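You operate a simulated robot arm through the tools that you are given. There is no shell and no other tool. Be economical: measure what you need, move in short steps, check, and stop when the job is done.

The job below is to be done with a simulated robot arm. You get a single attempt, and the scene is never put back.

## Task
Close the door of the small wall cupboard. Put the lint pad on the washing machine. Fetch the dust bag marked full and set it on top of the flat tin with a white lid. Put the yellow cap with a grip on the open half of the folding table. Close the detergent drawer. Turn the degrees dial to 50. Fetch the blue cup and set it on top of the orange tub. Stack the 40 tan pad from the clear stretch of the worktop on top of the 35 tan pad. Put the hand mop on the worktop away in the mop pail. Any order will do. Set down upright: lint pad, yellow cap with a grip.

Only the result counts: the job must be done as asked and must still hold three seconds after the hand-in. Knocking over, shifting, dropping, spilling or breaking anything else fails it. A push-on lid holds only when it is set on centred and level and pressed home; a screw cap is set on level and turned clockwise until tight.

## Robot
A 6-joint arm with a two-finger gripper on a trunk, on a base that drives. Base frame: it is fixed to the floor where the robot stands at the start and does not move with it; the origin is under the middle of the robot, x ahead of it, y to its left, z up. Units: m, degrees, N and s.
It reaches about 1.298 m from its shoulder. Its first joint turns from -149.0 to 149.0 degrees. Places, roughly: blue cup (8x8x6 cm) [-1.3, 1.3, 0.9]; degrees dial [-1.2, 0.6, 0.8]; detergent drawer [-1.2, -1.7, 0.8]; door of the small wall cupboard [1.3, 0, 1.3]; dust bag marked full [-1.75, -1, 1]; flat tin with a white lid [-1.25, -1, 1]; hand mop [-1.5, 2.5, 1]; lint pad [-1.5, -0.75, 0.75]; mop pail (13x24 cm) [-1.1, 3.22, 0.3]; open half of the folding table [0.6, 0.6, 0.8]; orange tub [1.5, 2.25, 1]; tan pad [-1.5, 2.5, 1]; washing machine [-1.5, -1.5, 0.8]; yellow cap with a grip (4x4x5 cm) [-1.6, -1.5, 0.9]. Payload 1.57 kg.
Tool frame: the origin (TCP) lies between the finger pads and is the grasp point; the fingertips stand 0.021 m ahead of it; z points along the fingers, y is the line along which they close. Largest opening 0.07 m; the body of the gripper starts 0.05 m behind the TCP.
Orientation is that of the tool frame in the base frame, as a unit quaternion [x, y, z, w]. With the fingers straight down and closing along the base's y, the tool's x points along the base's -x, its y along +y and its z along -z.

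## Interface
- The arm moves only by the tool send_rows. Its argument "rows" is a list of rows, each a list of 3 entries, a list of its own where there are three numbers: the turn, a rotation vector about the tool's x, y, z in degrees, then the shift along the tool's x, y, z in m, then the finger opening in m, from 0 to 0.07. In form: [[[wx, wy, wz], [dx, dy, dz], claw], ...]. A call has 1 to 8 rows; each row shifts and turns the commanded pose from where the row before left it, along the tool's axes as they then stand. Rows are played at 5 a second. More than 0.05 m and 8.6 degrees between two rows, or a gripper value outside its range, and nothing of the call is played. Where a pose cannot be reached the arm comes as near as it can. A force on the tool above 40 N (or 10 N above the force at the start of the call, whichever is more), or a blocked arm, ends the call early, and 0.2 s more pass. The fingers move at their own pace and stop on an object; they squeeze with about 30 N. The grip force told is the motor's: it shows also when the fingers shut on nothing. Time passes only in rows, and 0.2 s behind the last, so rows that do not move let the fingers close. It gives the time, the measured TCP pose, the force on the tool (base axes), the opening and the grip force at its end, in the units of the frame above (readings bear some noise), with the torque about the TCP (base axes, N m) and any sound that the robot's microphone picked up.
- Cameras (640 x 400 px; columns grow to the right, rows downward): "scene" is now at [-0.0041, 0.2015, 1.6429]; the picture's right is [0.75, -0.66, 0.00], its down [-0.61, -0.68, -0.41] and it looks along [0.27, 0.31, -0.91] (base axes); focal length 214 px, centre (320, 200). "wrist" rides on the gripper at [0.079, 0.004, -0.081] in the tool frame; the picture's right is [-0.05, 1.00, 0.00], its down [-0.67, -0.04, -0.74] and it looks along [-0.74, -0.04, 0.67] (tool axes); focal length 256 px, centre (320, 200). There is no depth. A picture from a camera that has moved, and an enlarged one, comes with that camera's place and axes in the base frame and with its lens.
- snapshot(camera): a new picture of that camera. The clock stands still meanwhile.
- move_column(by): slides the trunk up (or, below 0, down) by that many m; the arm and the scene camera ride with it, the base frame stays. It gives what a move gives, with no picture.
- roll_base(legs): drives the robot by 1 to 6 legs, each [ahead, turn to the left] in m and degrees, along the robot's own axes; the way and the turn of a leg run together, so that a leg with both is an arc; at most 1.5 m and 180 degrees a leg. The arm and the cameras ride along, it lands a little off, and it stops where it bumps. It gives what a move gives.
- turn_head(pan, tilt): turns the head with the scene camera to pan (to the left, within 155 degrees either way) and tilt (down, from -29 to 69), counted from straight ahead of the robot. It gives what a move gives.
- zoom(camera, box): a new picture of the part [left, top, right, bottom] of that camera's present view, enlarged. The clock stands still meanwhile.
- finish_job(): hands the job in; it is judged then, once.

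Work in short steps. Places have to be worked out from the pictures, the camera data and where the tool is seen: move nearer, look again, correct. Check each grasp and each placing, and mend what went wrong. You have 217 turns and 210 pictures in all, those below and enlarged ones among them. Open the gripper and draw the arm clear of the work before you hand the job in, unless the task says otherwise; then end with one line.

The tools are called after "Emit:" as name(argument=value, ...) on one line, values as JSON. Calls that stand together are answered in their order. send_rows: Moves the arm, as the interface text tells. Its arguments: {"type":"object","properties":{"rows":{"type":"array","items":{"type":"array"}}},"required":["rows"]} The other tools are called the same way: move_column (by) slides the trunk up or down; roll_base (legs) drives the base; turn_head (pan, tilt) turns the head that bears the scene camera; snapshot (camera) takes a picture; zoom (camera, box) takes an enlarged picture of a part of a camera's view; finish_job () hands the job in.

At the start:

```text
time_s: 0.0
position: [0.8937, 0.2654, 1.0005]
tcp_rot: [-0.005, 1.0, 0.0, 0.0]
ft_force: [-0.3, 0.3, 0.0]
wrist_torque: [-0.02, -0.02, 0.02]
opening: 0.0699
grip_force: 0.0
trunk travel left (down, up): [-0.681, 0.289]
robot x, y, heading: [-0.001, -0.0133, -0.1]
head pan, tilt: [48.4, 65.6]
```

scene: 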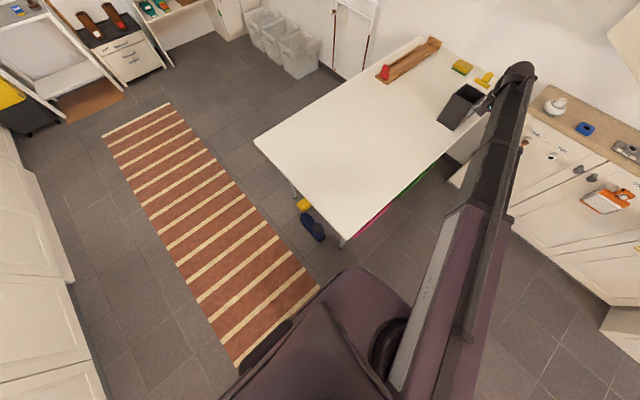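
wrist: 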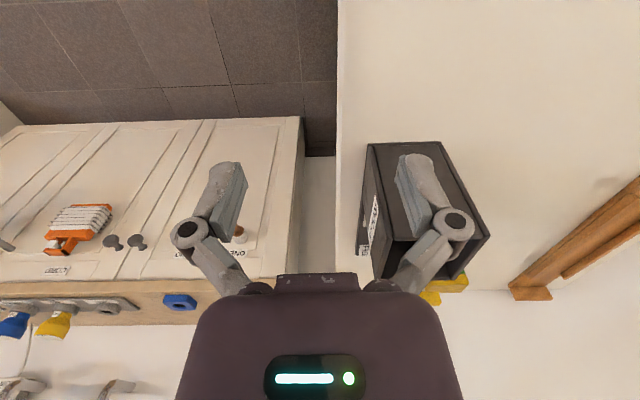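

I start by surveying the room with the head, beginning ahead to the right where the cupboard should be.

Emit:
turn_head(pan=0, tilt=15)

Emit:
snapshot(camera="scene")

Emit:
turn_head(pan=70, tilt=20)

Emit:
snapshot(camera="scene")

Emit:
turn_head(pan=140, tilt=20)

Emit:
snapshot(camera="scene")

Emit:
turn_head(pan=-140, tilt=20)

Emit:
snapshot(camera="scene")

Emit:
turn_head(pan=-70, tilt=20)

Emit:
snapshot(camera="scene")

```text
time_s: 1.2
position: [0.8911, 0.2632, 1.0006]
tcp_rot: [-0.005, 1.0, 0.001, 0.001]
ft_force: [0.4, 0.3, -0.2]
wrist_torque: [-0.02, 0.04, 0.0]
opening: 0.0699
grip_force: 0.1
trunk travel left (down, up): [-0.681, 0.289]
robot x, y, heading: [0.0019, -0.0116, 0.0]
head pan, tilt: [0.0, 15.0]
```

```text
207 pictures are left
camera scene: at [0.0494, 0.1567, 1.7153], right [0.0, -1.0, 0.0], down [-0.26, 0.0, -0.97], along [0.97, 0.0, -0.26], focal length 214 px, centre (320, 200)
```

scene: 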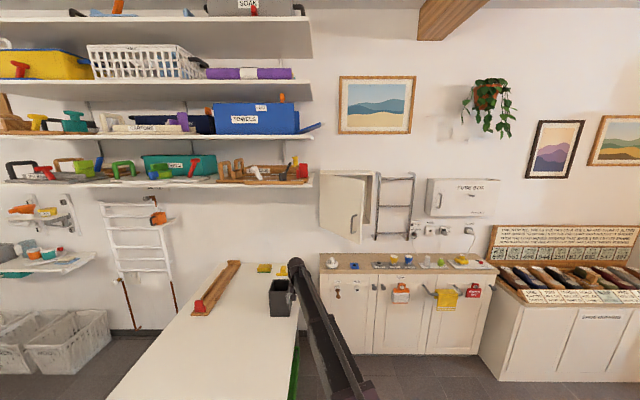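

```text
time_s: 2.6
position: [0.8927, 0.2641, 0.9991]
tcp_rot: [-0.005, 1.0, 0.0, 0.0]
ft_force: [-0.5, 1.0, 0.4]
wrist_torque: [-0.02, -0.03, -0.01]
opening: 0.0699
grip_force: 0.1
trunk travel left (down, up): [-0.681, 0.289]
robot x, y, heading: [0.0019, -0.0108, 0.1]
head pan, tilt: [70.0, 20.0]
```

```text
206 pictures are left
camera scene: at [-0.012, 0.2441, 1.7073], right [0.94, -0.34, 0.0], down [-0.12, -0.32, -0.94], along [0.32, 0.88, -0.34], focal length 214 px, centre (320, 200)
```

scene: 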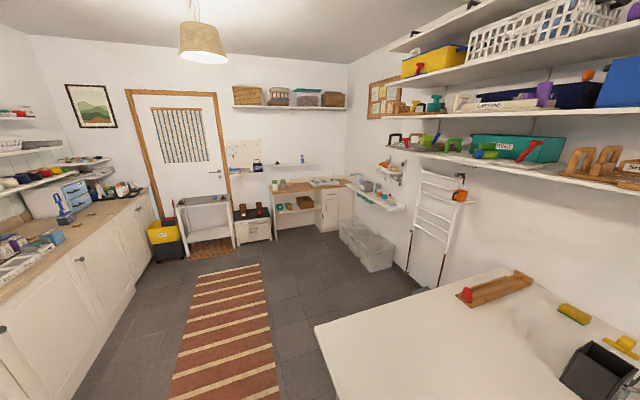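

```text
time_s: 4.0
position: [0.8936, 0.2635, 1.0]
tcp_rot: [-0.005, 1.0, 0.0, -0.001]
ft_force: [-0.7, -0.7, 0.5]
wrist_torque: [0.02, 0.03, -0.02]
opening: 0.0699
grip_force: 0.1
trunk travel left (down, up): [-0.681, 0.289]
robot x, y, heading: [-0.0016, -0.014, -0.1]
head pan, tilt: [140.0, 20.0]
```

```text
205 pictures are left
camera scene: at [-0.1152, 0.2167, 1.7073], right [0.64, 0.76, 0.0], down [0.26, -0.22, -0.94], along [-0.72, 0.61, -0.34], focal length 214 px, centre (320, 200)
```

scene: 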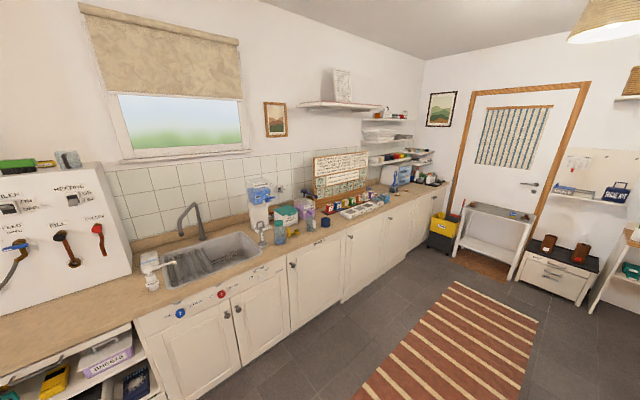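

```text
time_s: 7.9
position: [0.894, 0.2653, 1.0004]
tcp_rot: [-0.005, 1.0, 0.0, 0.0]
ft_force: [0.6, 0.2, -0.2]
wrist_torque: [0.01, 0.0, 0.0]
opening: 0.0699
grip_force: 0.1
trunk travel left (down, up): [-0.681, 0.289]
robot x, y, heading: [0.0007, -0.0113, 0.1]
head pan, tilt: [-140.0, 20.0]
```

```text
204 pictures are left
camera scene: at [-0.1154, 0.0969, 1.7073], right [-0.64, 0.77, 0.0], down [0.26, 0.22, -0.94], along [-0.72, -0.6, -0.34], focal length 214 px, centre (320, 200)
```

scene: 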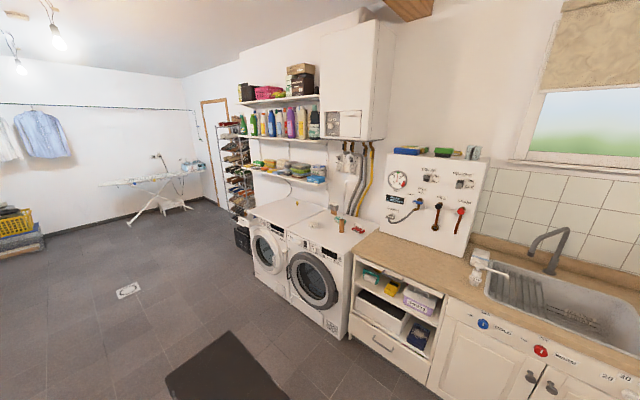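

```text
time_s: 9.3
position: [0.8934, 0.2645, 0.9995]
tcp_rot: [-0.005, 1.0, 0.0, -0.001]
ft_force: [0.1, 0.5, 0.0]
wrist_torque: [0.02, -0.01, -0.02]
opening: 0.0704
grip_force: 0.0
trunk travel left (down, up): [-0.681, 0.289]
robot x, y, heading: [0.0002, -0.0124, -0.0]
head pan, tilt: [-70.0, 20.0]
```

```text
203 pictures are left
camera scene: at [-0.0123, 0.0691, 1.7073], right [-0.94, -0.34, 0.0], down [-0.12, 0.32, -0.94], along [0.32, -0.88, -0.34], focal length 214 px, centre (320, 200)
```

scene: 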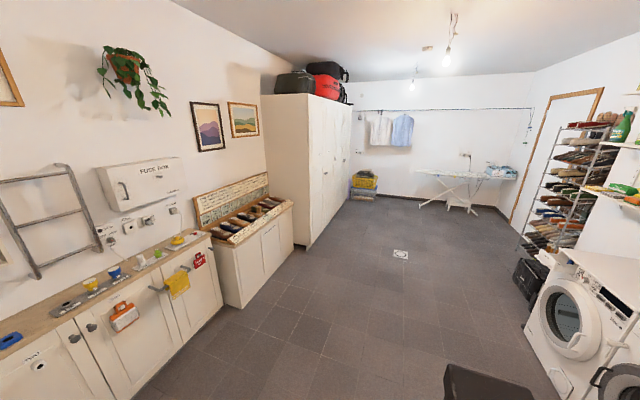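

The wall cupboard is ahead, door ajar; I zoom on it and on the neighbouring things.

Emit:
turn_head(pan=0, tilt=15)

Emit:
zoom(camera="scene", box=[280, 150, 440, 250])

Emit:
turn_head(pan=-140, tilt=20)

Emit:
zoom(camera="scene", box=[240, 120, 480, 270])

Emit:
zoom(camera="scene", box=[330, 220, 640, 400])

```text
time_s: 10.7
position: [0.8931, 0.2651, 0.9993]
tcp_rot: [-0.004, 1.0, 0.0, 0.0]
ft_force: [0.0, -0.3, 0.6]
wrist_torque: [0.01, -0.03, 0.02]
opening: 0.0701
grip_force: 0.1
trunk travel left (down, up): [-0.681, 0.289]
robot x, y, heading: [0.0009, -0.0133, -0.1]
head pan, tilt: [0.0, 15.0]
```

```text
4.00 times, centred on (360, 200) of scene
camera zoom: at [0.0494, 0.1565, 1.7154], right [0.0, -1.0, 0.0], down [-0.26, 0.0, -0.97], along [0.97, 0.0, -0.26], focal length 858 px, centre (160, 200)
```

zoom: 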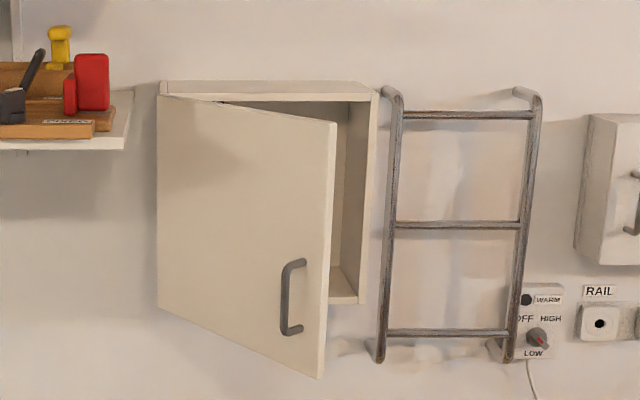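

```text
time_s: 12.9
position: [0.8932, 0.2644, 1.0009]
tcp_rot: [-0.005, 1.0, 0.001, 0.001]
ft_force: [-0.1, 0.0, 0.1]
wrist_torque: [0.03, -0.01, 0.01]
opening: 0.0701
grip_force: 0.1
trunk travel left (down, up): [-0.681, 0.289]
robot x, y, heading: [0.0015, -0.0133, -0.2]
head pan, tilt: [-140.0, 20.0]
```

```text
2.67 times, centred on (360, 195) of scene
camera zoom: at [-0.1154, 0.0969, 1.7073], right [-0.64, 0.77, 0.0], down [0.26, 0.22, -0.94], along [-0.72, -0.6, -0.34], focal length 572 px, centre (213, 213)
```

zoom: 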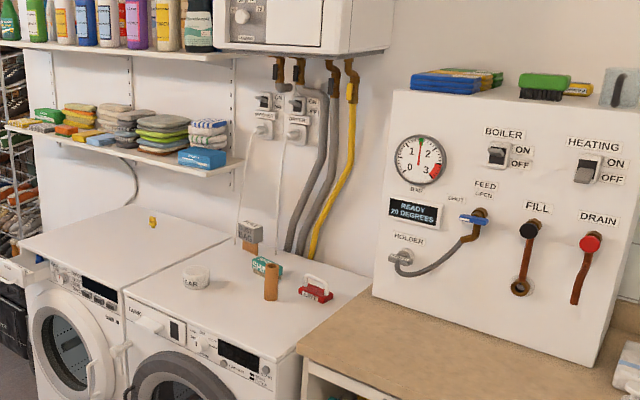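

```text
2.06 times, centred on (485, 310) of scene
camera zoom: at [-0.1154, 0.0969, 1.7073], right [-0.64, 0.77, 0.0], down [0.26, 0.22, -0.94], along [-0.72, -0.6, -0.34], focal length 443 px, centre (-21, -27)
```

zoom: 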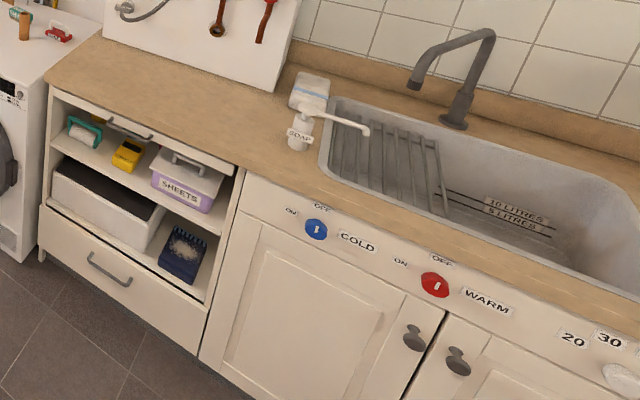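

The door is hinged on its left side and open about 40°. I raise the closed gripper and turn it to point ahead (+x).

Emit:
send_rows(rows=[[[0, 0, 0], [0, 0, -0.05], 0.0], [[0, 0, 0], [0, 0, -0.05], 0.0], [[0, 0, 0], [0, 0, -0.05], 0.0], [[0, -8.5, 0], [0, 0, -0.05], 0.0], [[0, -8.5, 0], [0, 0, -0.05], 0.0], [[0, -8.5, 0], [0, 0, -0.05], 0.0], [[0, -8.5, 0], [0, 0, 0], 0.0], [[0, -8.5, 0], [0, 0, 0], 0.0]])

Emit:
send_rows(rows=[[[0, -8.5, 0], [0, -0.04, 0], 0.0], [[0, -8.5, 0], [0, -0.04, 0], 0.0], [[0, -8.5, 0], [0, -0.04, 0], 0.0], [[0, -8.5, 0], [0, -0.04, 0], 0.0], [[0, -8.5, 0], [0, -0.04, 0], 0.0], [[0, -5, 0], [0, -0.04, 0], 0.0], [[0, 0, 0], [0, -0.04, 0], 0.0], [[0, 0, 0], [0, 0, 0], 0.0]])

Emit:
turn_head(pan=-5, tilt=20)

Emit:
snapshot(camera="scene")

Emit:
snapshot(camera="wrist")

```text
time_s: 14.7
position: [0.8706, 0.2647, 1.0489]
tcp_rot: [-0.005, 0.932, 0.001, 0.363]
ft_force: [-0.3, 0.2, 0.1]
wrist_torque: [0.02, 0.01, -0.01]
opening: 0.0003
grip_force: 28.7
out of reach, approached as far as the arm can: row 1, 2, 3, 4, 5, 6, 7, 8
trunk travel left (down, up): [-0.681, 0.289]
robot x, y, heading: [0.0004, -0.01, 0.2]
head pan, tilt: [-140.0, 20.0]
```

```text
time_s: 16.5
position: [0.8707, -0.007, 1.1859]
tcp_rot: [-0.005, 0.707, 0.005, 0.708]
ft_force: [-0.1, -1.3, 0.3]
wrist_torque: [0.03, -0.02, 0.02]
opening: 0.0
grip_force: 28.4
out of reach, approached as far as the arm can: row 1, 2, 3, 4, 5, 6, 7
trunk travel left (down, up): [-0.681, 0.289]
robot x, y, heading: [-0.002, -0.0133, -0.1]
head pan, tilt: [-140.0, 20.0]
```

```text
time_s: 18.7
position: [0.8731, -0.0073, 1.1855]
tcp_rot: [-0.004, 0.706, 0.004, 0.708]
ft_force: [0.3, -0.4, 0.0]
wrist_torque: [0.0, 0.02, -0.05]
opening: 0.0
grip_force: 28.5
trunk travel left (down, up): [-0.681, 0.289]
robot x, y, heading: [0.0013, -0.0115, -0.0]
head pan, tilt: [-5.0, 20.0]
```

```text
199 pictures are left
camera scene: at [0.0487, 0.1484, 1.7073], right [-0.09, -1.0, 0.0], down [-0.34, 0.03, -0.94], along [0.94, -0.08, -0.34], focal length 214 px, centre (320, 200)
```

scene: 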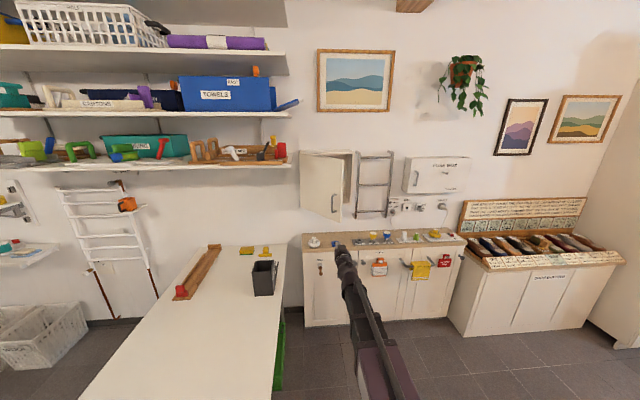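

```text
198 pictures are left
camera wrist: at [0.791, -0.0023, 1.1063], right [-0.01, 1.0, 0.05], down [-0.74, -0.04, 0.67], along [0.67, -0.03, 0.74], focal length 256 px, centre (320, 200)
```

wrist: 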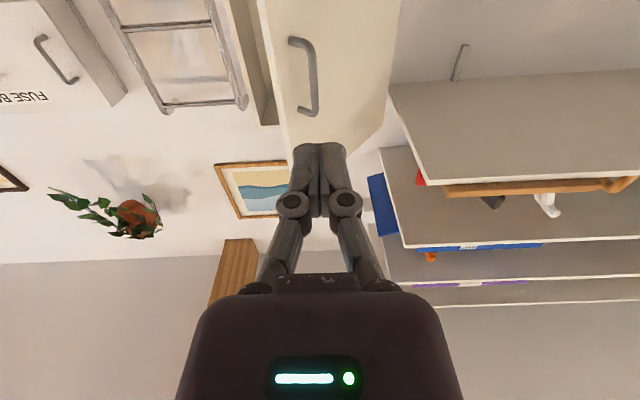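

Handle triangulates to about (1.19, -0.03, 1.265). I raise the trunk 0.22 and try to reach ahead.

Emit:
move_column(by=0.22)

Emit:
send_rows(rows=[[[0, 0, 0], [0, 0, 0.04], 0.0], [[0, 0, 0], [0, 0, 0.04], 0.0], [[0, 0, 0], [0, 0, 0.04], 0.0]])

Emit:
turn_head(pan=20, tilt=69)

Emit:
snapshot(camera="scene")

```text
time_s: 21.0
position: [0.8701, -0.0076, 1.4064]
tcp_rot: [-0.003, 0.707, 0.003, 0.707]
ft_force: [0.1, -1.4, 0.0]
wrist_torque: [0.02, -0.01, -0.01]
opening: 0.0
grip_force: 28.5
trunk travel left (down, up): [-0.901, 0.069]
robot x, y, heading: [0.0013, -0.0113, -0.1]
head pan, tilt: [-5.0, 20.0]
```

```text
time_s: 21.8
position: [0.9945, -0.0067, 1.4052]
tcp_rot: [-0.004, 0.707, 0.004, 0.707]
ft_force: [-0.4, 0.4, -0.2]
wrist_torque: [-0.01, 0.0, 0.01]
opening: 0.0
grip_force: 28.6
trunk travel left (down, up): [-0.901, 0.069]
robot x, y, heading: [-0.0013, -0.0136, -0.1]
head pan, tilt: [-5.0, 20.0]
```

```text
time_s: 23.0
position: [0.9923, -0.006, 1.4072]
tcp_rot: [-0.003, 0.707, 0.003, 0.708]
ft_force: [-0.1, -0.1, 0.7]
wrist_torque: [0.01, -0.01, 0.01]
opening: 0.0002
grip_force: 28.6
trunk travel left (down, up): [-0.901, 0.069]
robot x, y, heading: [-0.0009, -0.01, -0.3]
head pan, tilt: [20.0, 68.8]
```

```text
197 pictures are left
camera scene: at [0.0087, 0.1757, 1.8598], right [0.34, -0.94, 0.0], down [-0.88, -0.32, -0.36], along [0.34, 0.12, -0.93], focal length 214 px, centre (320, 200)
```

scene: 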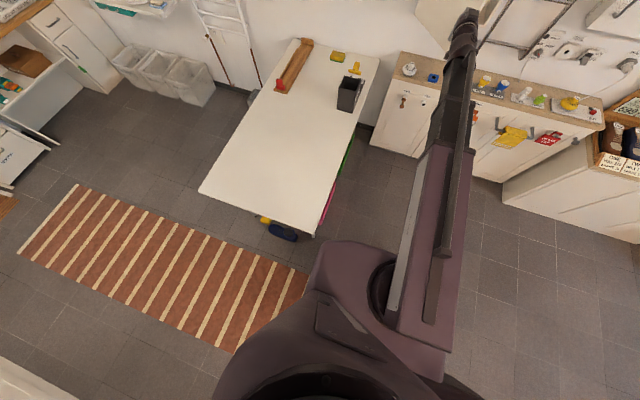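

The arm extends freely now. I continue toward the door edge above the handle.

Emit:
send_rows(rows=[[[0, 0, 0], [0, -0.015, 0.04], 0.0], [[0, 0, 0], [0, -0.015, 0.04], 0.0], [[0, 0, 0], [0, -0.01, 0.04], 0.0], [[0, 0, 0], [0, 0, 0.03], 0.0], [[0, 0, 0], [0, 0, 0.03], 0.0]])

Emit:
snapshot(camera="wrist")

```text
time_s: 24.2
position: [1.1731, -0.0428, 1.4049]
tcp_rot: [-0.003, 0.707, 0.003, 0.707]
ft_force: [0.3, 0.2, -0.3]
wrist_torque: [0.0, 0.02, 0.01]
opening: 0.0
grip_force: 28.2
trunk travel left (down, up): [-0.901, 0.069]
robot x, y, heading: [-0.0036, -0.0125, -0.3]
head pan, tilt: [20.0, 68.8]
```

```text
196 pictures are left
camera wrist: at [1.0929, -0.0391, 1.3255], right [-0.01, 1.0, 0.05], down [-0.75, -0.04, 0.67], along [0.67, -0.03, 0.74], focal length 256 px, centre (320, 200)
```

wrist: 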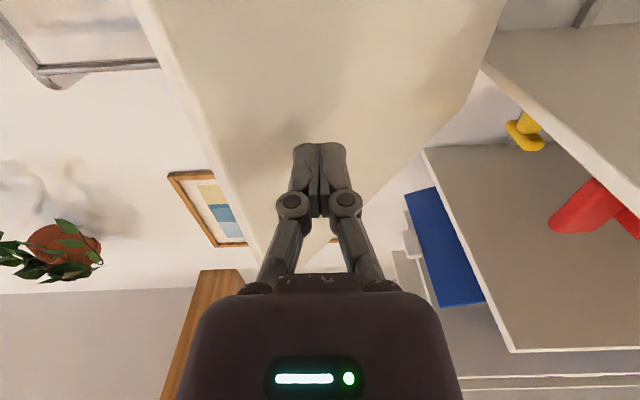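

Nearly touching the door; free edge lies a bit to the right. I push on in small steps.

Emit:
send_rows(rows=[[[0, 0, 0], [0, 0, 0.03], 0.0], [[0, 0, 0], [0, -0.005, 0.03], 0.0], [[0, 0, 0], [0, -0.005, 0.03], 0.0], [[0, 0, 0], [0, -0.005, 0.03], 0.0]])

Emit:
turn_head(pan=0, tilt=18)

Emit:
zoom(camera="scene", box=[260, 150, 420, 250])

```text
time_s: 25.2
position: [1.2952, -0.0559, 1.4067]
tcp_rot: [-0.003, 0.706, 0.003, 0.708]
ft_force: [0.3, -0.2, -0.8]
wrist_torque: [0.0, -0.04, 0.01]
opening: 0.0001
grip_force: 28.6
trunk travel left (down, up): [-0.901, 0.069]
robot x, y, heading: [-0.0026, -0.0149, -0.1]
head pan, tilt: [20.0, 68.8]
```

```text
time_s: 26.4
position: [1.2938, -0.0563, 1.4063]
tcp_rot: [-0.003, 0.706, 0.003, 0.709]
ft_force: [-0.2, 0.1, -0.2]
wrist_torque: [0.0, 0.01, -0.02]
opening: 0.0
grip_force: 28.7
trunk travel left (down, up): [-0.901, 0.069]
robot x, y, heading: [0.0002, -0.008, -0.2]
head pan, tilt: [0.0, 18.0]
```

```text
4.00 times, centred on (340, 200) of scene
camera zoom: at [0.0495, 0.1565, 1.9304], right [0.0, -1.0, 0.0], down [-0.31, 0.0, -0.95], along [0.95, 0.0, -0.31], focal length 858 px, centre (240, 200)
```

zoom: 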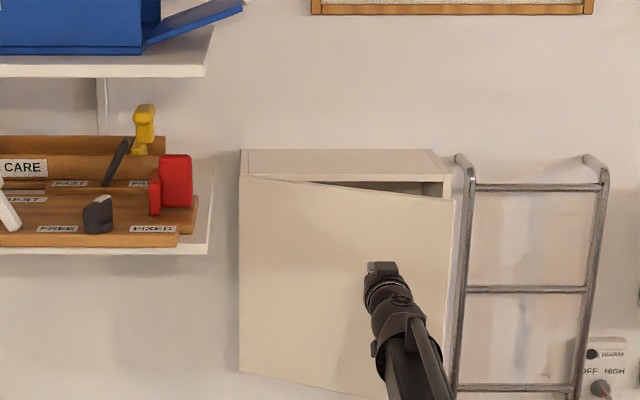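

The door is swinging shut. A few more centimetres until the force rises.

Emit:
send_rows(rows=[[[0, 0, 0], [0, 0, 0.025], 0.0], [[0, 0, 0], [0, 0, 0.025], 0.0], [[0, 0, 0], [0, 0, 0.02], 0.0], [[0, 0, 0], [0, 0, 0.02], 0.0], [[0, 0, 0], [0, 0, 0.015], 0.0]])

Emit:
zoom(camera="scene", box=[260, 150, 420, 250])

```text
time_s: 27.6
position: [1.3472, -0.0568, 1.4056]
tcp_rot: [-0.003, 0.707, 0.003, 0.707]
ft_force: [0.7, -0.5, 0.5]
wrist_torque: [0.0, -0.01, 0.01]
opening: 0.0
grip_force: 28.6
out of reach, approached as far as the arm can: row 3, 4, 5
trunk travel left (down, up): [-0.901, 0.069]
robot x, y, heading: [-0.0003, -0.0127, 0.2]
head pan, tilt: [0.0, 18.0]
```

```text
4.00 times, centred on (340, 200) of scene
camera zoom: at [0.0493, 0.1565, 1.9305], right [0.0, -1.0, 0.0], down [-0.31, 0.0, -0.95], along [0.95, 0.0, -0.31], focal length 858 px, centre (240, 200)
```

zoom: 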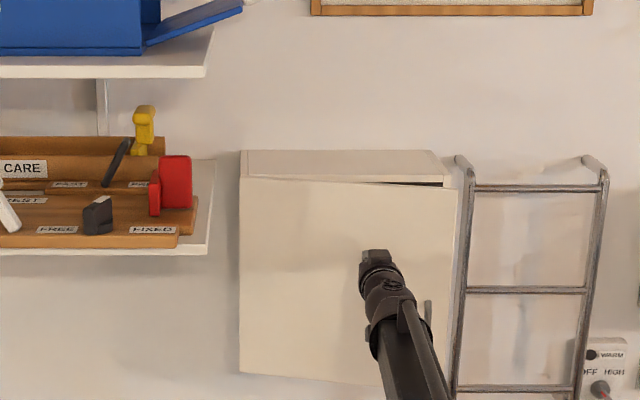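

At the reach limit with the door nearly shut; I drive ahead 4 cm, then press the last bit with the arm.

Emit:
roll_base(legs=[[0.03, 0]])

Emit:
send_rows(rows=[[[0, 0, 0], [0, 0, 0.01], 0.0], [[0, 0, 0], [0, 0, 0.01], 0.0], [[0, 0, 0], [0, 0, 0.01], 0.0]])

Emit:
zoom(camera="scene", box=[260, 150, 420, 250])

```text
time_s: 28.4
position: [1.3789, -0.0563, 1.4013]
tcp_rot: [-0.004, 0.708, 0.004, 0.706]
ft_force: [0.8, 0.1, -0.3]
wrist_torque: [0.0, -0.06, 0.02]
opening: 0.0
grip_force: 29.0
trunk travel left (down, up): [-0.901, 0.069]
robot x, y, heading: [0.0274, -0.0151, -0.0]
head pan, tilt: [0.0, 18.0]
```

```text
time_s: 29.2
position: [1.3761, -0.0564, 1.4064]
tcp_rot: [-0.003, 0.707, 0.002, 0.707]
ft_force: [0.0, -0.7, -0.4]
wrist_torque: [0.0, 0.01, 0.0]
opening: 0.0
grip_force: 28.3
out of reach, approached as far as the arm can: row 1, 2, 3
trunk travel left (down, up): [-0.901, 0.069]
robot x, y, heading: [0.0292, -0.0123, -0.1]
head pan, tilt: [0.0, 18.0]
```

```text
4.00 times, centred on (340, 200) of scene
camera zoom: at [0.0789, 0.1565, 1.9305], right [0.0, -1.0, 0.0], down [-0.31, 0.0, -0.95], along [0.95, 0.0, -0.31], focal length 858 px, centre (240, 200)
```

zoom: 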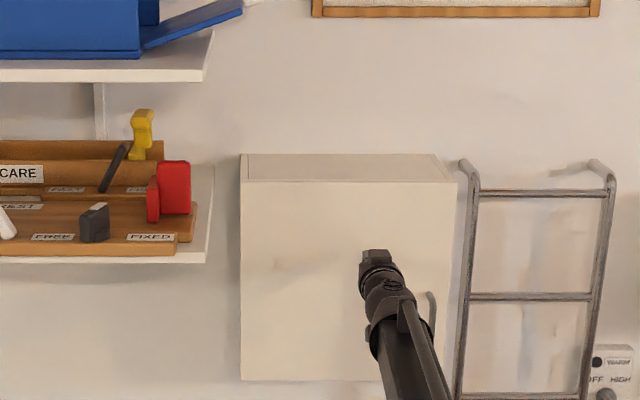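

Looks flush, but no contact force yet; one more small press.

Emit:
roll_base(legs=[[0.02, 0]])

Emit:
zoom(camera="scene", box=[290, 160, 390, 222])

```text
time_s: 30.1
position: [1.3987, -0.0564, 1.4038]
tcp_rot: [-0.003, 0.708, 0.003, 0.707]
ft_force: [0.3, 0.3, -1.2]
wrist_torque: [-0.01, -0.05, 0.0]
opening: 0.0001
grip_force: 29.1
trunk travel left (down, up): [-0.901, 0.069]
robot x, y, heading: [0.0495, -0.0125, -0.0]
head pan, tilt: [0.0, 18.0]
```

```text
6.40 times, centred on (340, 191) of scene
camera zoom: at [0.1021, 0.1565, 1.9304], right [0.0, -1.0, 0.0], down [-0.31, 0.0, -0.95], along [0.95, 0.0, -0.31], focal length 1373 px, centre (192, 258)
```

zoom: 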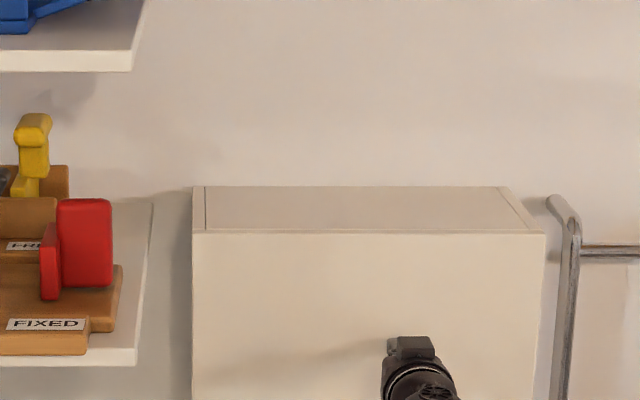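

Appears flush. To be sure with force protection, I retract, drive ahead 5 cm, and press with the arm until force registers.

Emit:
send_rows(rows=[[[0, 0, 0], [0, 0, -0.05], 0.0], [[0, 0, 0], [0, 0, -0.05], 0.0]])

Emit:
roll_base(legs=[[0.06, 0]])

Emit:
send_rows(rows=[[[0, 0, 0], [0, 0, 0.02], 0.0], [[0, 0, 0], [0, 0, 0.015], 0.0], [[0, 0, 0], [0, 0, 0.01], 0.0], [[0, 0, 0], [0, 0, 0.008], 0.0], [[0, 0, 0], [0, 0, 0.008], 0.0], [[0, 0, 0], [0, 0, 0.008], 0.0], [[0, 0, 0], [0, 0, 0.008], 0.0]])

Emit:
zoom(camera="scene", box=[290, 160, 390, 222])

```text
time_s: 30.6
position: [1.2975, -0.0613, 1.4053]
tcp_rot: [-0.003, 0.707, 0.003, 0.708]
ft_force: [0.4, 0.0, 0.0]
wrist_torque: [0.02, 0.02, 0.03]
opening: 0.0
grip_force: 28.9
trunk travel left (down, up): [-0.901, 0.069]
robot x, y, heading: [0.0496, -0.0119, -0.1]
head pan, tilt: [0.0, 18.0]
```

```text
time_s: 31.7
position: [1.3603, -0.0624, 1.4042]
tcp_rot: [-0.003, 0.707, 0.003, 0.707]
ft_force: [0.3, 0.9, -0.2]
wrist_torque: [-0.02, 0.01, 0.04]
opening: 0.0
grip_force: 27.9
trunk travel left (down, up): [-0.901, 0.069]
robot x, y, heading: [0.1122, -0.0143, -0.2]
head pan, tilt: [0.0, 18.0]
```

```text
time_s: 32.8
position: [1.4102, -0.0596, 1.4077]
tcp_rot: [-0.003, 0.706, 0.003, 0.708]
ft_force: [-7.8, -0.8, 0.7]
wrist_torque: [0.02, 0.03, -0.05]
opening: 0.0
grip_force: 28.5
trunk travel left (down, up): [-0.901, 0.069]
robot x, y, heading: [0.1114, -0.0087, -0.4]
head pan, tilt: [0.0, 18.0]
stopped in row 5: the force on the tool passed its limit at 46 N (the readings are from after the stop); the commanded pose is now the measured one
```

```text
6.40 times, centred on (340, 191) of scene
camera zoom: at [0.1574, 0.1564, 1.9308], right [0.0, -1.0, 0.0], down [-0.31, 0.0, -0.95], along [0.95, 0.0, -0.31], focal length 1373 px, centre (192, 258)
```

zoom: 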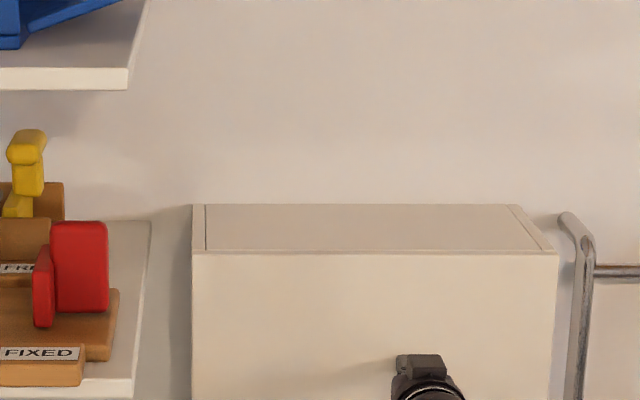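

Door is shut (46 N stop). I back the arm off and fold it to point down, then back the base away.

Emit:
send_rows(rows=[[[0, 0, 0], [0, 0, -0.05], 0.0], [[0, 0, 0], [0, 0, -0.05], 0.0], [[0, 0, 0], [0, 0, -0.05], 0.0], [[0, 0, 0], [0, 0, -0.05], 0.0], [[0, 0, 0], [0, 0, -0.05], 0.0], [[0, 0, 0], [0, 0, -0.05], 0.0], [[0, 0, 0], [0, 0, -0.05], 0.0], [[0, 0, 0], [0, 0, -0.05], 0.0]])

Emit:
send_rows(rows=[[[0, 8.5, 0], [0, 0, -0.04], 0.07], [[0, 8.5, 0], [0, 0, -0.04], 0.07], [[0, 8.5, 0], [0, 0, -0.03], 0.07], [[0, 8.5, 0], [0.02, 0, -0.0], 0.07], [[0, 8.5, 0], [0.02, 0, 0], 0.07], [[0, 8.5, 0], [0.02, 0, 0], 0.07], [[0, 8.5, 0], [0.02, 0, 0], 0.07], [[0, 8.5, 0], [0.02, 0, 0], 0.07]])

Emit:
send_rows(rows=[[[0, 8.5, 0], [0.0, 0, 0], 0.07], [[0, 8.5, 0], [0.0, 0, 0], 0.07], [[0, 5, 0], [0.0, 0, 0], 0.07]])

Emit:
roll_base(legs=[[-0.25, 0], [0, -90]])

Emit:
turn_head(pan=-60, tilt=30)

Emit:
snapshot(camera="scene")

```text
time_s: 34.6
position: [1.0107, -0.0633, 1.4082]
tcp_rot: [-0.003, 0.706, 0.003, 0.708]
ft_force: [-0.6, 0.9, -0.2]
wrist_torque: [-0.02, 0.0, 0.01]
opening: 0.0
grip_force: 29.1
out of reach, approached as far as the arm can: row 6
trunk travel left (down, up): [-0.901, 0.069]
robot x, y, heading: [0.11, -0.0146, -0.4]
head pan, tilt: [0.0, 18.0]
```

```text
time_s: 36.4
position: [0.8189, -0.174, 1.2382]
tcp_rot: [-0.025, 0.974, 0.065, 0.215]
ft_force: [0.1, -1.1, 0.6]
wrist_torque: [0.04, 0.0, 0.01]
opening: 0.0699
grip_force: 0.0
out of reach, approached as far as the arm can: row 1, 2, 3, 4, 5, 6, 7, 8
trunk travel left (down, up): [-0.901, 0.069]
robot x, y, heading: [0.1104, -0.0119, -0.1]
head pan, tilt: [0.0, 18.0]
```

```text
time_s: 37.2
position: [0.8141, -0.1854, 1.2278]
tcp_rot: [-0.046, 0.989, 0.128, 0.057]
ft_force: [-0.6, 1.3, -0.4]
wrist_torque: [0.02, 0.0, -0.04]
opening: 0.07
grip_force: 0.1
out of reach, approached as far as the arm can: row 1, 2
trunk travel left (down, up): [-0.901, 0.069]
robot x, y, heading: [0.1091, -0.0132, -0.2]
head pan, tilt: [0.0, 18.0]
```

```text
time_s: 45.0
position: [-0.3031, -0.7165, 1.2279]
tcp_rot: [0.663, 0.735, 0.051, 0.131]
ft_force: [0.6, 0.6, 0.1]
wrist_torque: [0.01, 0.03, -0.03]
opening: 0.0699
grip_force: 0.1
trunk travel left (down, up): [-0.901, 0.069]
robot x, y, heading: [-0.1673, -0.0109, -89.3]
head pan, tilt: [0.0, 18.0]
```

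```text
time_s: 46.3
position: [-0.3038, -0.7169, 1.2276]
tcp_rot: [0.663, 0.735, 0.051, 0.131]
ft_force: [0.2, 0.4, -0.4]
wrist_torque: [0.0, 0.03, 0.04]
opening: 0.0699
grip_force: 0.0
trunk travel left (down, up): [-0.901, 0.069]
robot x, y, heading: [-0.1646, -0.0135, -89.0]
head pan, tilt: [-60.0, 30.0]
```

```text
190 pictures are left
camera scene: at [-0.0739, -0.0118, 1.9112], right [-0.51, 0.86, 0.0], down [0.43, 0.26, -0.87], along [-0.74, -0.45, -0.5], focal length 214 px, centre (320, 200)
```

scene: 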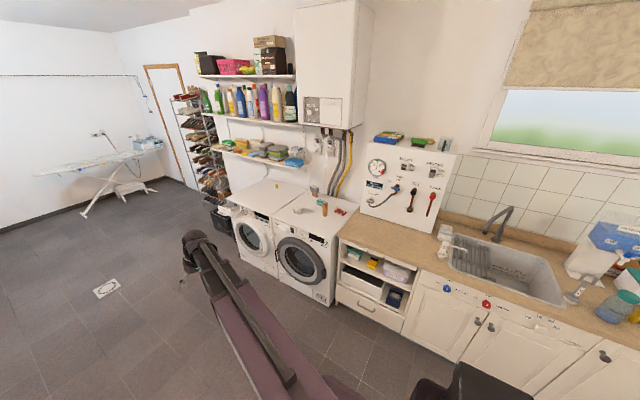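

Now drive to face the washing machines: forward (toward -y), turn to face -x.

Emit:
roll_base(legs=[[1.2, 0], [0, -91]])

Emit:
turn_head(pan=0, tilt=35)

Emit:
snapshot(camera="scene")

```text
time_s: 59.5
position: [-0.8417, -1.0834, 1.2268]
tcp_rot: [0.989, 0.053, -0.057, 0.13]
ft_force: [-0.6, -0.1, 0.5]
wrist_torque: [0.0, 0.0, 0.05]
opening: 0.0701
grip_force: 0.0
trunk travel left (down, up): [-0.901, 0.069]
robot x, y, heading: [-0.1361, -1.188, -178.4]
head pan, tilt: [-60.0, 30.0]
```

```text
time_s: 60.8
position: [-0.8419, -1.0844, 1.2272]
tcp_rot: [0.989, 0.053, -0.057, 0.129]
ft_force: [0.2, -0.6, 0.4]
wrist_torque: [0.01, -0.02, 0.0]
opening: 0.0701
grip_force: 0.0
trunk travel left (down, up): [-0.901, 0.069]
robot x, y, heading: [-0.1353, -1.1896, -178.4]
head pan, tilt: [0.0, 35.0]
```

```text
189 pictures are left
camera scene: at [-0.175, -1.3596, 1.9035], right [-0.03, 1.0, 0.0], down [0.57, 0.01, -0.82], along [-0.82, -0.02, -0.57], focal length 214 px, centre (320, 200)
```

scene: 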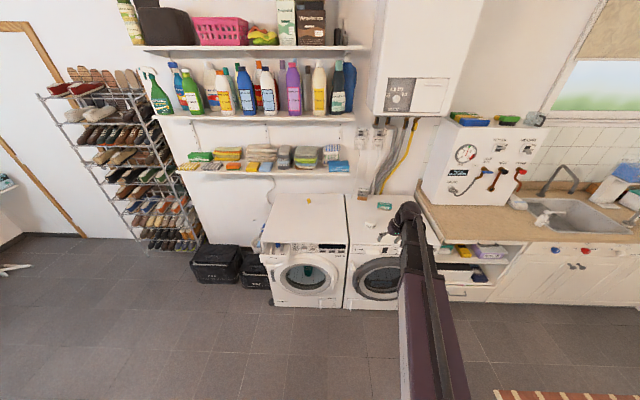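

I zoom on the two machines.

Emit:
zoom(camera="scene", box=[245, 180, 421, 290])

Emit:
snapshot(camera="wrist")

```text
3.64 times, centred on (333, 235) of scene
camera zoom: at [-0.175, -1.3596, 1.9035], right [-0.03, 1.0, 0.0], down [0.57, 0.01, -0.82], along [-0.82, -0.02, -0.57], focal length 780 px, centre (273, 73)
```

zoom: 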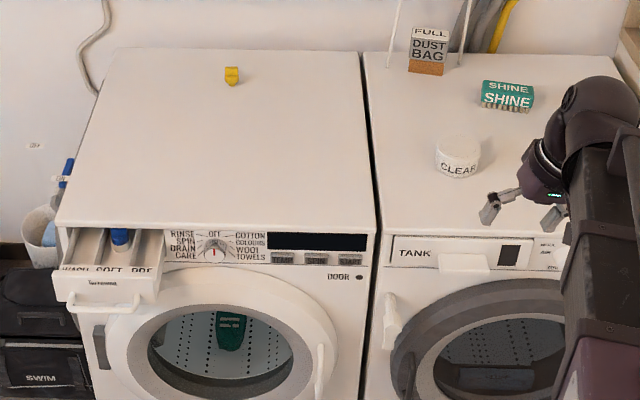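

```text
187 pictures are left
camera wrist: at [-0.7548, -1.0583, 1.2959], right [0.07, -0.96, 0.26], down [-0.59, 0.17, 0.79], along [-0.81, -0.2, -0.56], focal length 256 px, centre (320, 200)
```

wrist: 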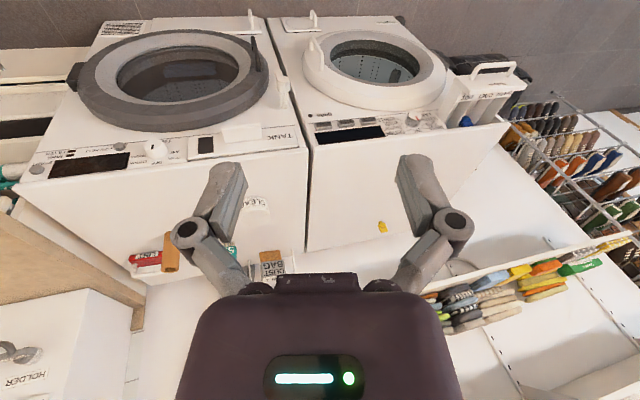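

The detergent drawer on the left machine is open (front about x=-1.10, y=-1.68, z≈0.78). I straighten the tool, turn it to point toward -x and shift it to the drawer's y.

Emit:
send_rows(rows=[[[7.3, 3.2, 3.0], [0, 0, 0], 0.0], [[7.3, 3.2, 3.0], [0, 0, 0], 0.0], [[0, -8.5, 0], [0, 0.05, 0], 0.0], [[0, -8.5, 0], [0, 0.05, 0], 0.0], [[0, -8.5, 0], [0, 0.05, 0], 0.0], [[0, -8.5, 0], [0, 0.05, 0], 0.0], [[0, -8.5, 0], [0, 0.05, 0], 0.0], [[0, -8.5, 0], [0, 0.05, 0], 0.0]])

Emit:
send_rows(rows=[[[0, -8.5, 0], [0, 0.05, 0], 0.0], [[0, -8.5, 0], [0, 0.05, 0], 0.0], [[0, -8.5, 0], [0, 0.05, 0], 0.0], [[0, -8.5, 0], [0, 0.05, 0], 0.0], [[0, -5, 0], [0, 0.05, 0], 0.0], [[0, 0, 0], [0, 0.05, 0], 0.0]])

Emit:
move_column(by=-0.42)

Emit:
turn_head(pan=15, tilt=40)

Emit:
snapshot(camera="scene")

```text
time_s: 62.6
position: [-0.8368, -1.2118, 1.3063]
tcp_rot: [0.876, -0.042, -0.46, 0.134]
ft_force: [-0.8, 0.5, 0.4]
wrist_torque: [0.03, -0.02, 0.0]
opening: 0.0
grip_force: 28.3
out of reach, approached as far as the arm can: row 1, 2, 3, 4, 5, 6, 7, 8
trunk travel left (down, up): [-0.901, 0.069]
robot x, y, heading: [-0.1383, -1.1889, -178.7]
head pan, tilt: [0.0, 35.0]
```

```text
time_s: 64.0
position: [-0.8539, -1.3173, 1.4159]
tcp_rot: [-0.687, -0.016, 0.725, -0.041]
ft_force: [-0.4, -0.1, -1.9]
wrist_torque: [-0.01, 0.16, 0.01]
opening: 0.0
grip_force: 28.9
out of reach, approached as far as the arm can: row 1, 2, 3, 4, 5, 6
trunk travel left (down, up): [-0.901, 0.069]
robot x, y, heading: [-0.1366, -1.1878, -178.7]
head pan, tilt: [0.0, 35.0]
```

```text
refused: -0.42 is not a number from -0.4 to 0.4
```

```text
time_s: 64.8
position: [-0.8546, -1.3138, 1.416]
tcp_rot: [-0.688, -0.018, 0.725, -0.042]
ft_force: [0.5, 0.6, 0.2]
wrist_torque: [0.0, -0.02, -0.01]
opening: 0.0001
grip_force: 28.9
trunk travel left (down, up): [-0.901, 0.069]
robot x, y, heading: [-0.1352, -1.1928, -178.6]
head pan, tilt: [15.0, 40.0]
```

```text
186 pictures are left
camera scene: at [-0.1683, -1.3823, 1.8958], right [-0.28, 0.96, 0.0], down [0.62, 0.18, -0.77], along [-0.73, -0.22, -0.64], focal length 214 px, centre (320, 200)
```

scene: 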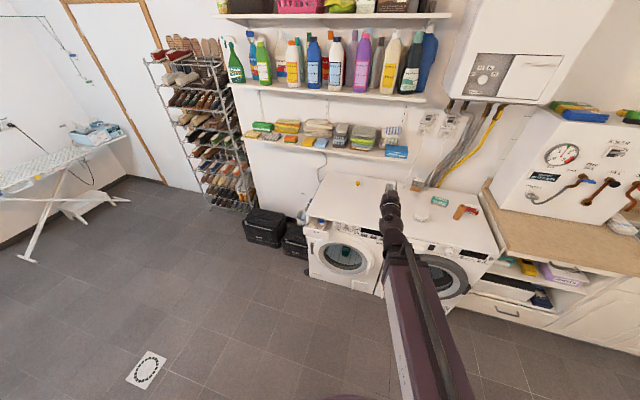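

The arm has a minimum radius of about 0.85 m. I lower the trunk and move the tool out and across to the drawer.

Emit:
send_rows(rows=[[[0, 0, 0], [0, 0.05, 0.02], 0.0], [[0, 0, 0], [0, 0.05, 0.02], 0.0], [[0, 0, 0], [0, 0.05, 0.02], 0.0], [[0, 0, 0], [0, 0.05, 0.02], 0.0], [[0, 0, 0], [0, 0.05, 0.0], 0.0], [[0, 0, 0], [0, 0.05, 0], 0.0], [[0, 0, 0], [0, 0.05, 0], 0.0]])

Emit:
move_column(by=-0.4)

Emit:
zoom(camera="scene", box=[260, 120, 500, 270])

Emit:
snapshot(camera="wrist")

```text
refused: row 1 steps farther than a row can; nothing moved
```

```text
time_s: 68.6
position: [-0.8551, -1.3126, 1.007]
tcp_rot: [-0.702, 0.027, 0.707, -0.079]
ft_force: [-0.6, -0.3, -0.2]
wrist_torque: [0.0, -0.03, 0.01]
opening: 0.0001
grip_force: 28.6
trunk travel left (down, up): [-0.501, 0.469]
robot x, y, heading: [-0.1398, -1.1883, -178.3]
head pan, tilt: [15.0, 40.0]
```

```text
2.67 times, centred on (380, 195) of scene
camera zoom: at [-0.1684, -1.3817, 1.4959], right [-0.28, 0.96, 0.0], down [0.62, 0.18, -0.77], along [-0.73, -0.22, -0.64], focal length 572 px, centre (160, 213)
```

zoom: 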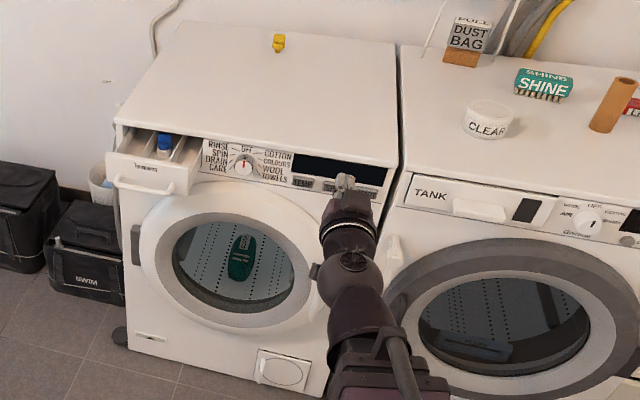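

```text
184 pictures are left
camera wrist: at [-0.7735, -1.322, 0.9291], right [0.07, -0.98, 0.2], down [0.74, 0.19, 0.64], along [-0.67, 0.1, 0.74], focal length 256 px, centre (320, 200)
```

wrist: 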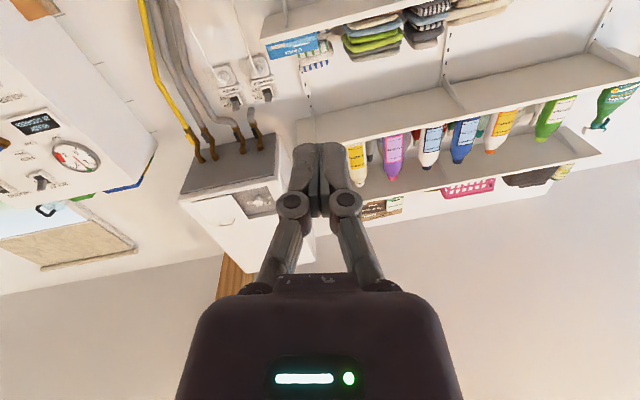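

Drawer front triangulates to about (-1.10, -1.69, 0.776). I fix the roll and move across to it, then down to height.

Emit:
send_rows(rows=[[[0, 0, -8.5], [0, 0, 0.01], 0.0], [[0, 0, 0], [0, 0.048, 0.01], 0.0], [[0, 0, 0], [0, 0.048, 0.01], 0.0], [[0, 0, 0], [0, 0.048, 0.01], 0.0], [[0, 0, 0], [0, 0.048, 0], 0.0], [[0, 0, 0], [0, 0.048, 0], 0.0], [[0, 0, 0], [0, 0.048, 0], 0.0], [[0, 0, 0], [0, 0.048, 0], 0.0]])

Emit:
move_column(by=-0.22)

Emit:
zoom(camera="scene", box=[260, 100, 420, 200])

```text
time_s: 70.4
position: [-0.872, -1.6513, 1.0088]
tcp_rot: [-0.701, -0.025, 0.712, -0.027]
ft_force: [-0.2, -1.3, 0.4]
wrist_torque: [-0.02, 0.02, -0.01]
opening: 0.0001
grip_force: 28.5
trunk travel left (down, up): [-0.501, 0.469]
robot x, y, heading: [-0.137, -1.1854, -178.8]
head pan, tilt: [15.0, 40.0]
```

```text
time_s: 72.7
position: [-0.8709, -1.6501, 0.7894]
tcp_rot: [-0.702, -0.026, 0.711, -0.027]
ft_force: [0.5, 0.4, 0.3]
wrist_torque: [0.04, -0.02, 0.0]
opening: 0.0
grip_force: 28.6
trunk travel left (down, up): [-0.281, 0.689]
robot x, y, heading: [-0.1378, -1.1855, -178.3]
head pan, tilt: [15.0, 40.0]
```

```text
4.00 times, centred on (340, 150) of scene
camera zoom: at [-0.1684, -1.3818, 1.2759], right [-0.28, 0.96, 0.0], down [0.62, 0.18, -0.77], along [-0.73, -0.22, -0.64], focal length 858 px, centre (240, 400)
```

zoom: 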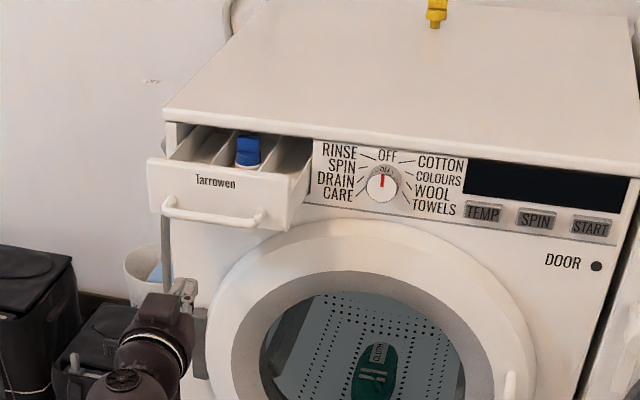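

Aligned. I shift 3 cm and push forward.

Emit:
send_rows(rows=[[[0, 0, 0], [-0.01, 0.03, 0.03], 0.0], [[0, 0, 0], [0, 0, 0.045], 0.0], [[0, 0, 0], [0, 0, 0.045], 0.0], [[0, 0, 0], [0, 0, 0.03], 0.0], [[0, 0, 0], [0, 0, 0.03], 0.0]])

Emit:
zoom(camera="scene", box=[260, 100, 420, 200])

```text
time_s: 73.9
position: [-1.0482, -1.6925, 0.7884]
tcp_rot: [-0.702, -0.025, 0.711, -0.027]
ft_force: [0.7, -0.4, 0.3]
wrist_torque: [0.03, -0.01, 0.0]
opening: 0.0001
grip_force: 28.2
out of reach, approached as far as the arm can: row 1, 4
trunk travel left (down, up): [-0.281, 0.689]
robot x, y, heading: [-0.1387, -1.1877, -178.5]
head pan, tilt: [15.0, 40.0]
```

```text
4.00 times, centred on (340, 150) of scene
camera zoom: at [-0.1684, -1.3818, 1.2759], right [-0.28, 0.96, 0.0], down [0.62, 0.18, -0.77], along [-0.73, -0.22, -0.64], focal length 858 px, centre (240, 400)
```

zoom: 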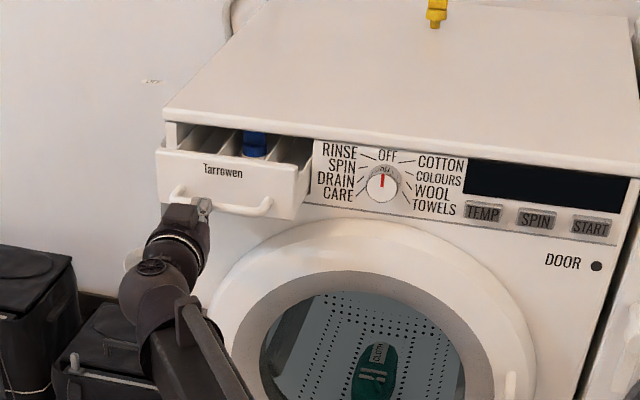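

The drawer is already moving in; I keep pushing.

Emit:
send_rows(rows=[[[0, 0, 0], [0, -0.005, 0.025], 0.0], [[0, 0, 0], [0, -0.005, 0.025], 0.0], [[0, 0, 0], [0, 0, 0.02], 0.0], [[0, 0, 0], [0, 0, 0.015], 0.0], [[0, 0, 0], [0, 0, 0.01], 0.0], [[0, 0, 0], [0, 0, 0.01], 0.0]])

Emit:
zoom(camera="scene", box=[260, 100, 420, 200])

```text
time_s: 75.0
position: [-1.1267, -1.6888, 0.7888]
tcp_rot: [-0.702, -0.024, 0.711, -0.028]
ft_force: [7.1, 1.6, -1.1]
wrist_torque: [0.0, -0.05, -0.06]
opening: 0.0001
grip_force: 28.6
trunk travel left (down, up): [-0.281, 0.689]
robot x, y, heading: [-0.1404, -1.1868, -178.5]
head pan, tilt: [15.0, 40.0]
stopped in row 5: the force on the tool passed its limit at 53 N (the readings are from after the stop); the commanded pose is now the measured one
```

```text
4.00 times, centred on (340, 150) of scene
camera zoom: at [-0.168, -1.3817, 1.2759], right [-0.28, 0.96, 0.0], down [0.62, 0.18, -0.77], along [-0.73, -0.22, -0.64], focal length 858 px, centre (240, 400)
```

zoom: 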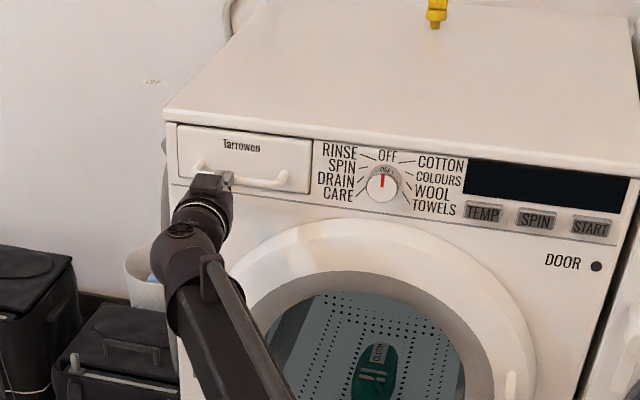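

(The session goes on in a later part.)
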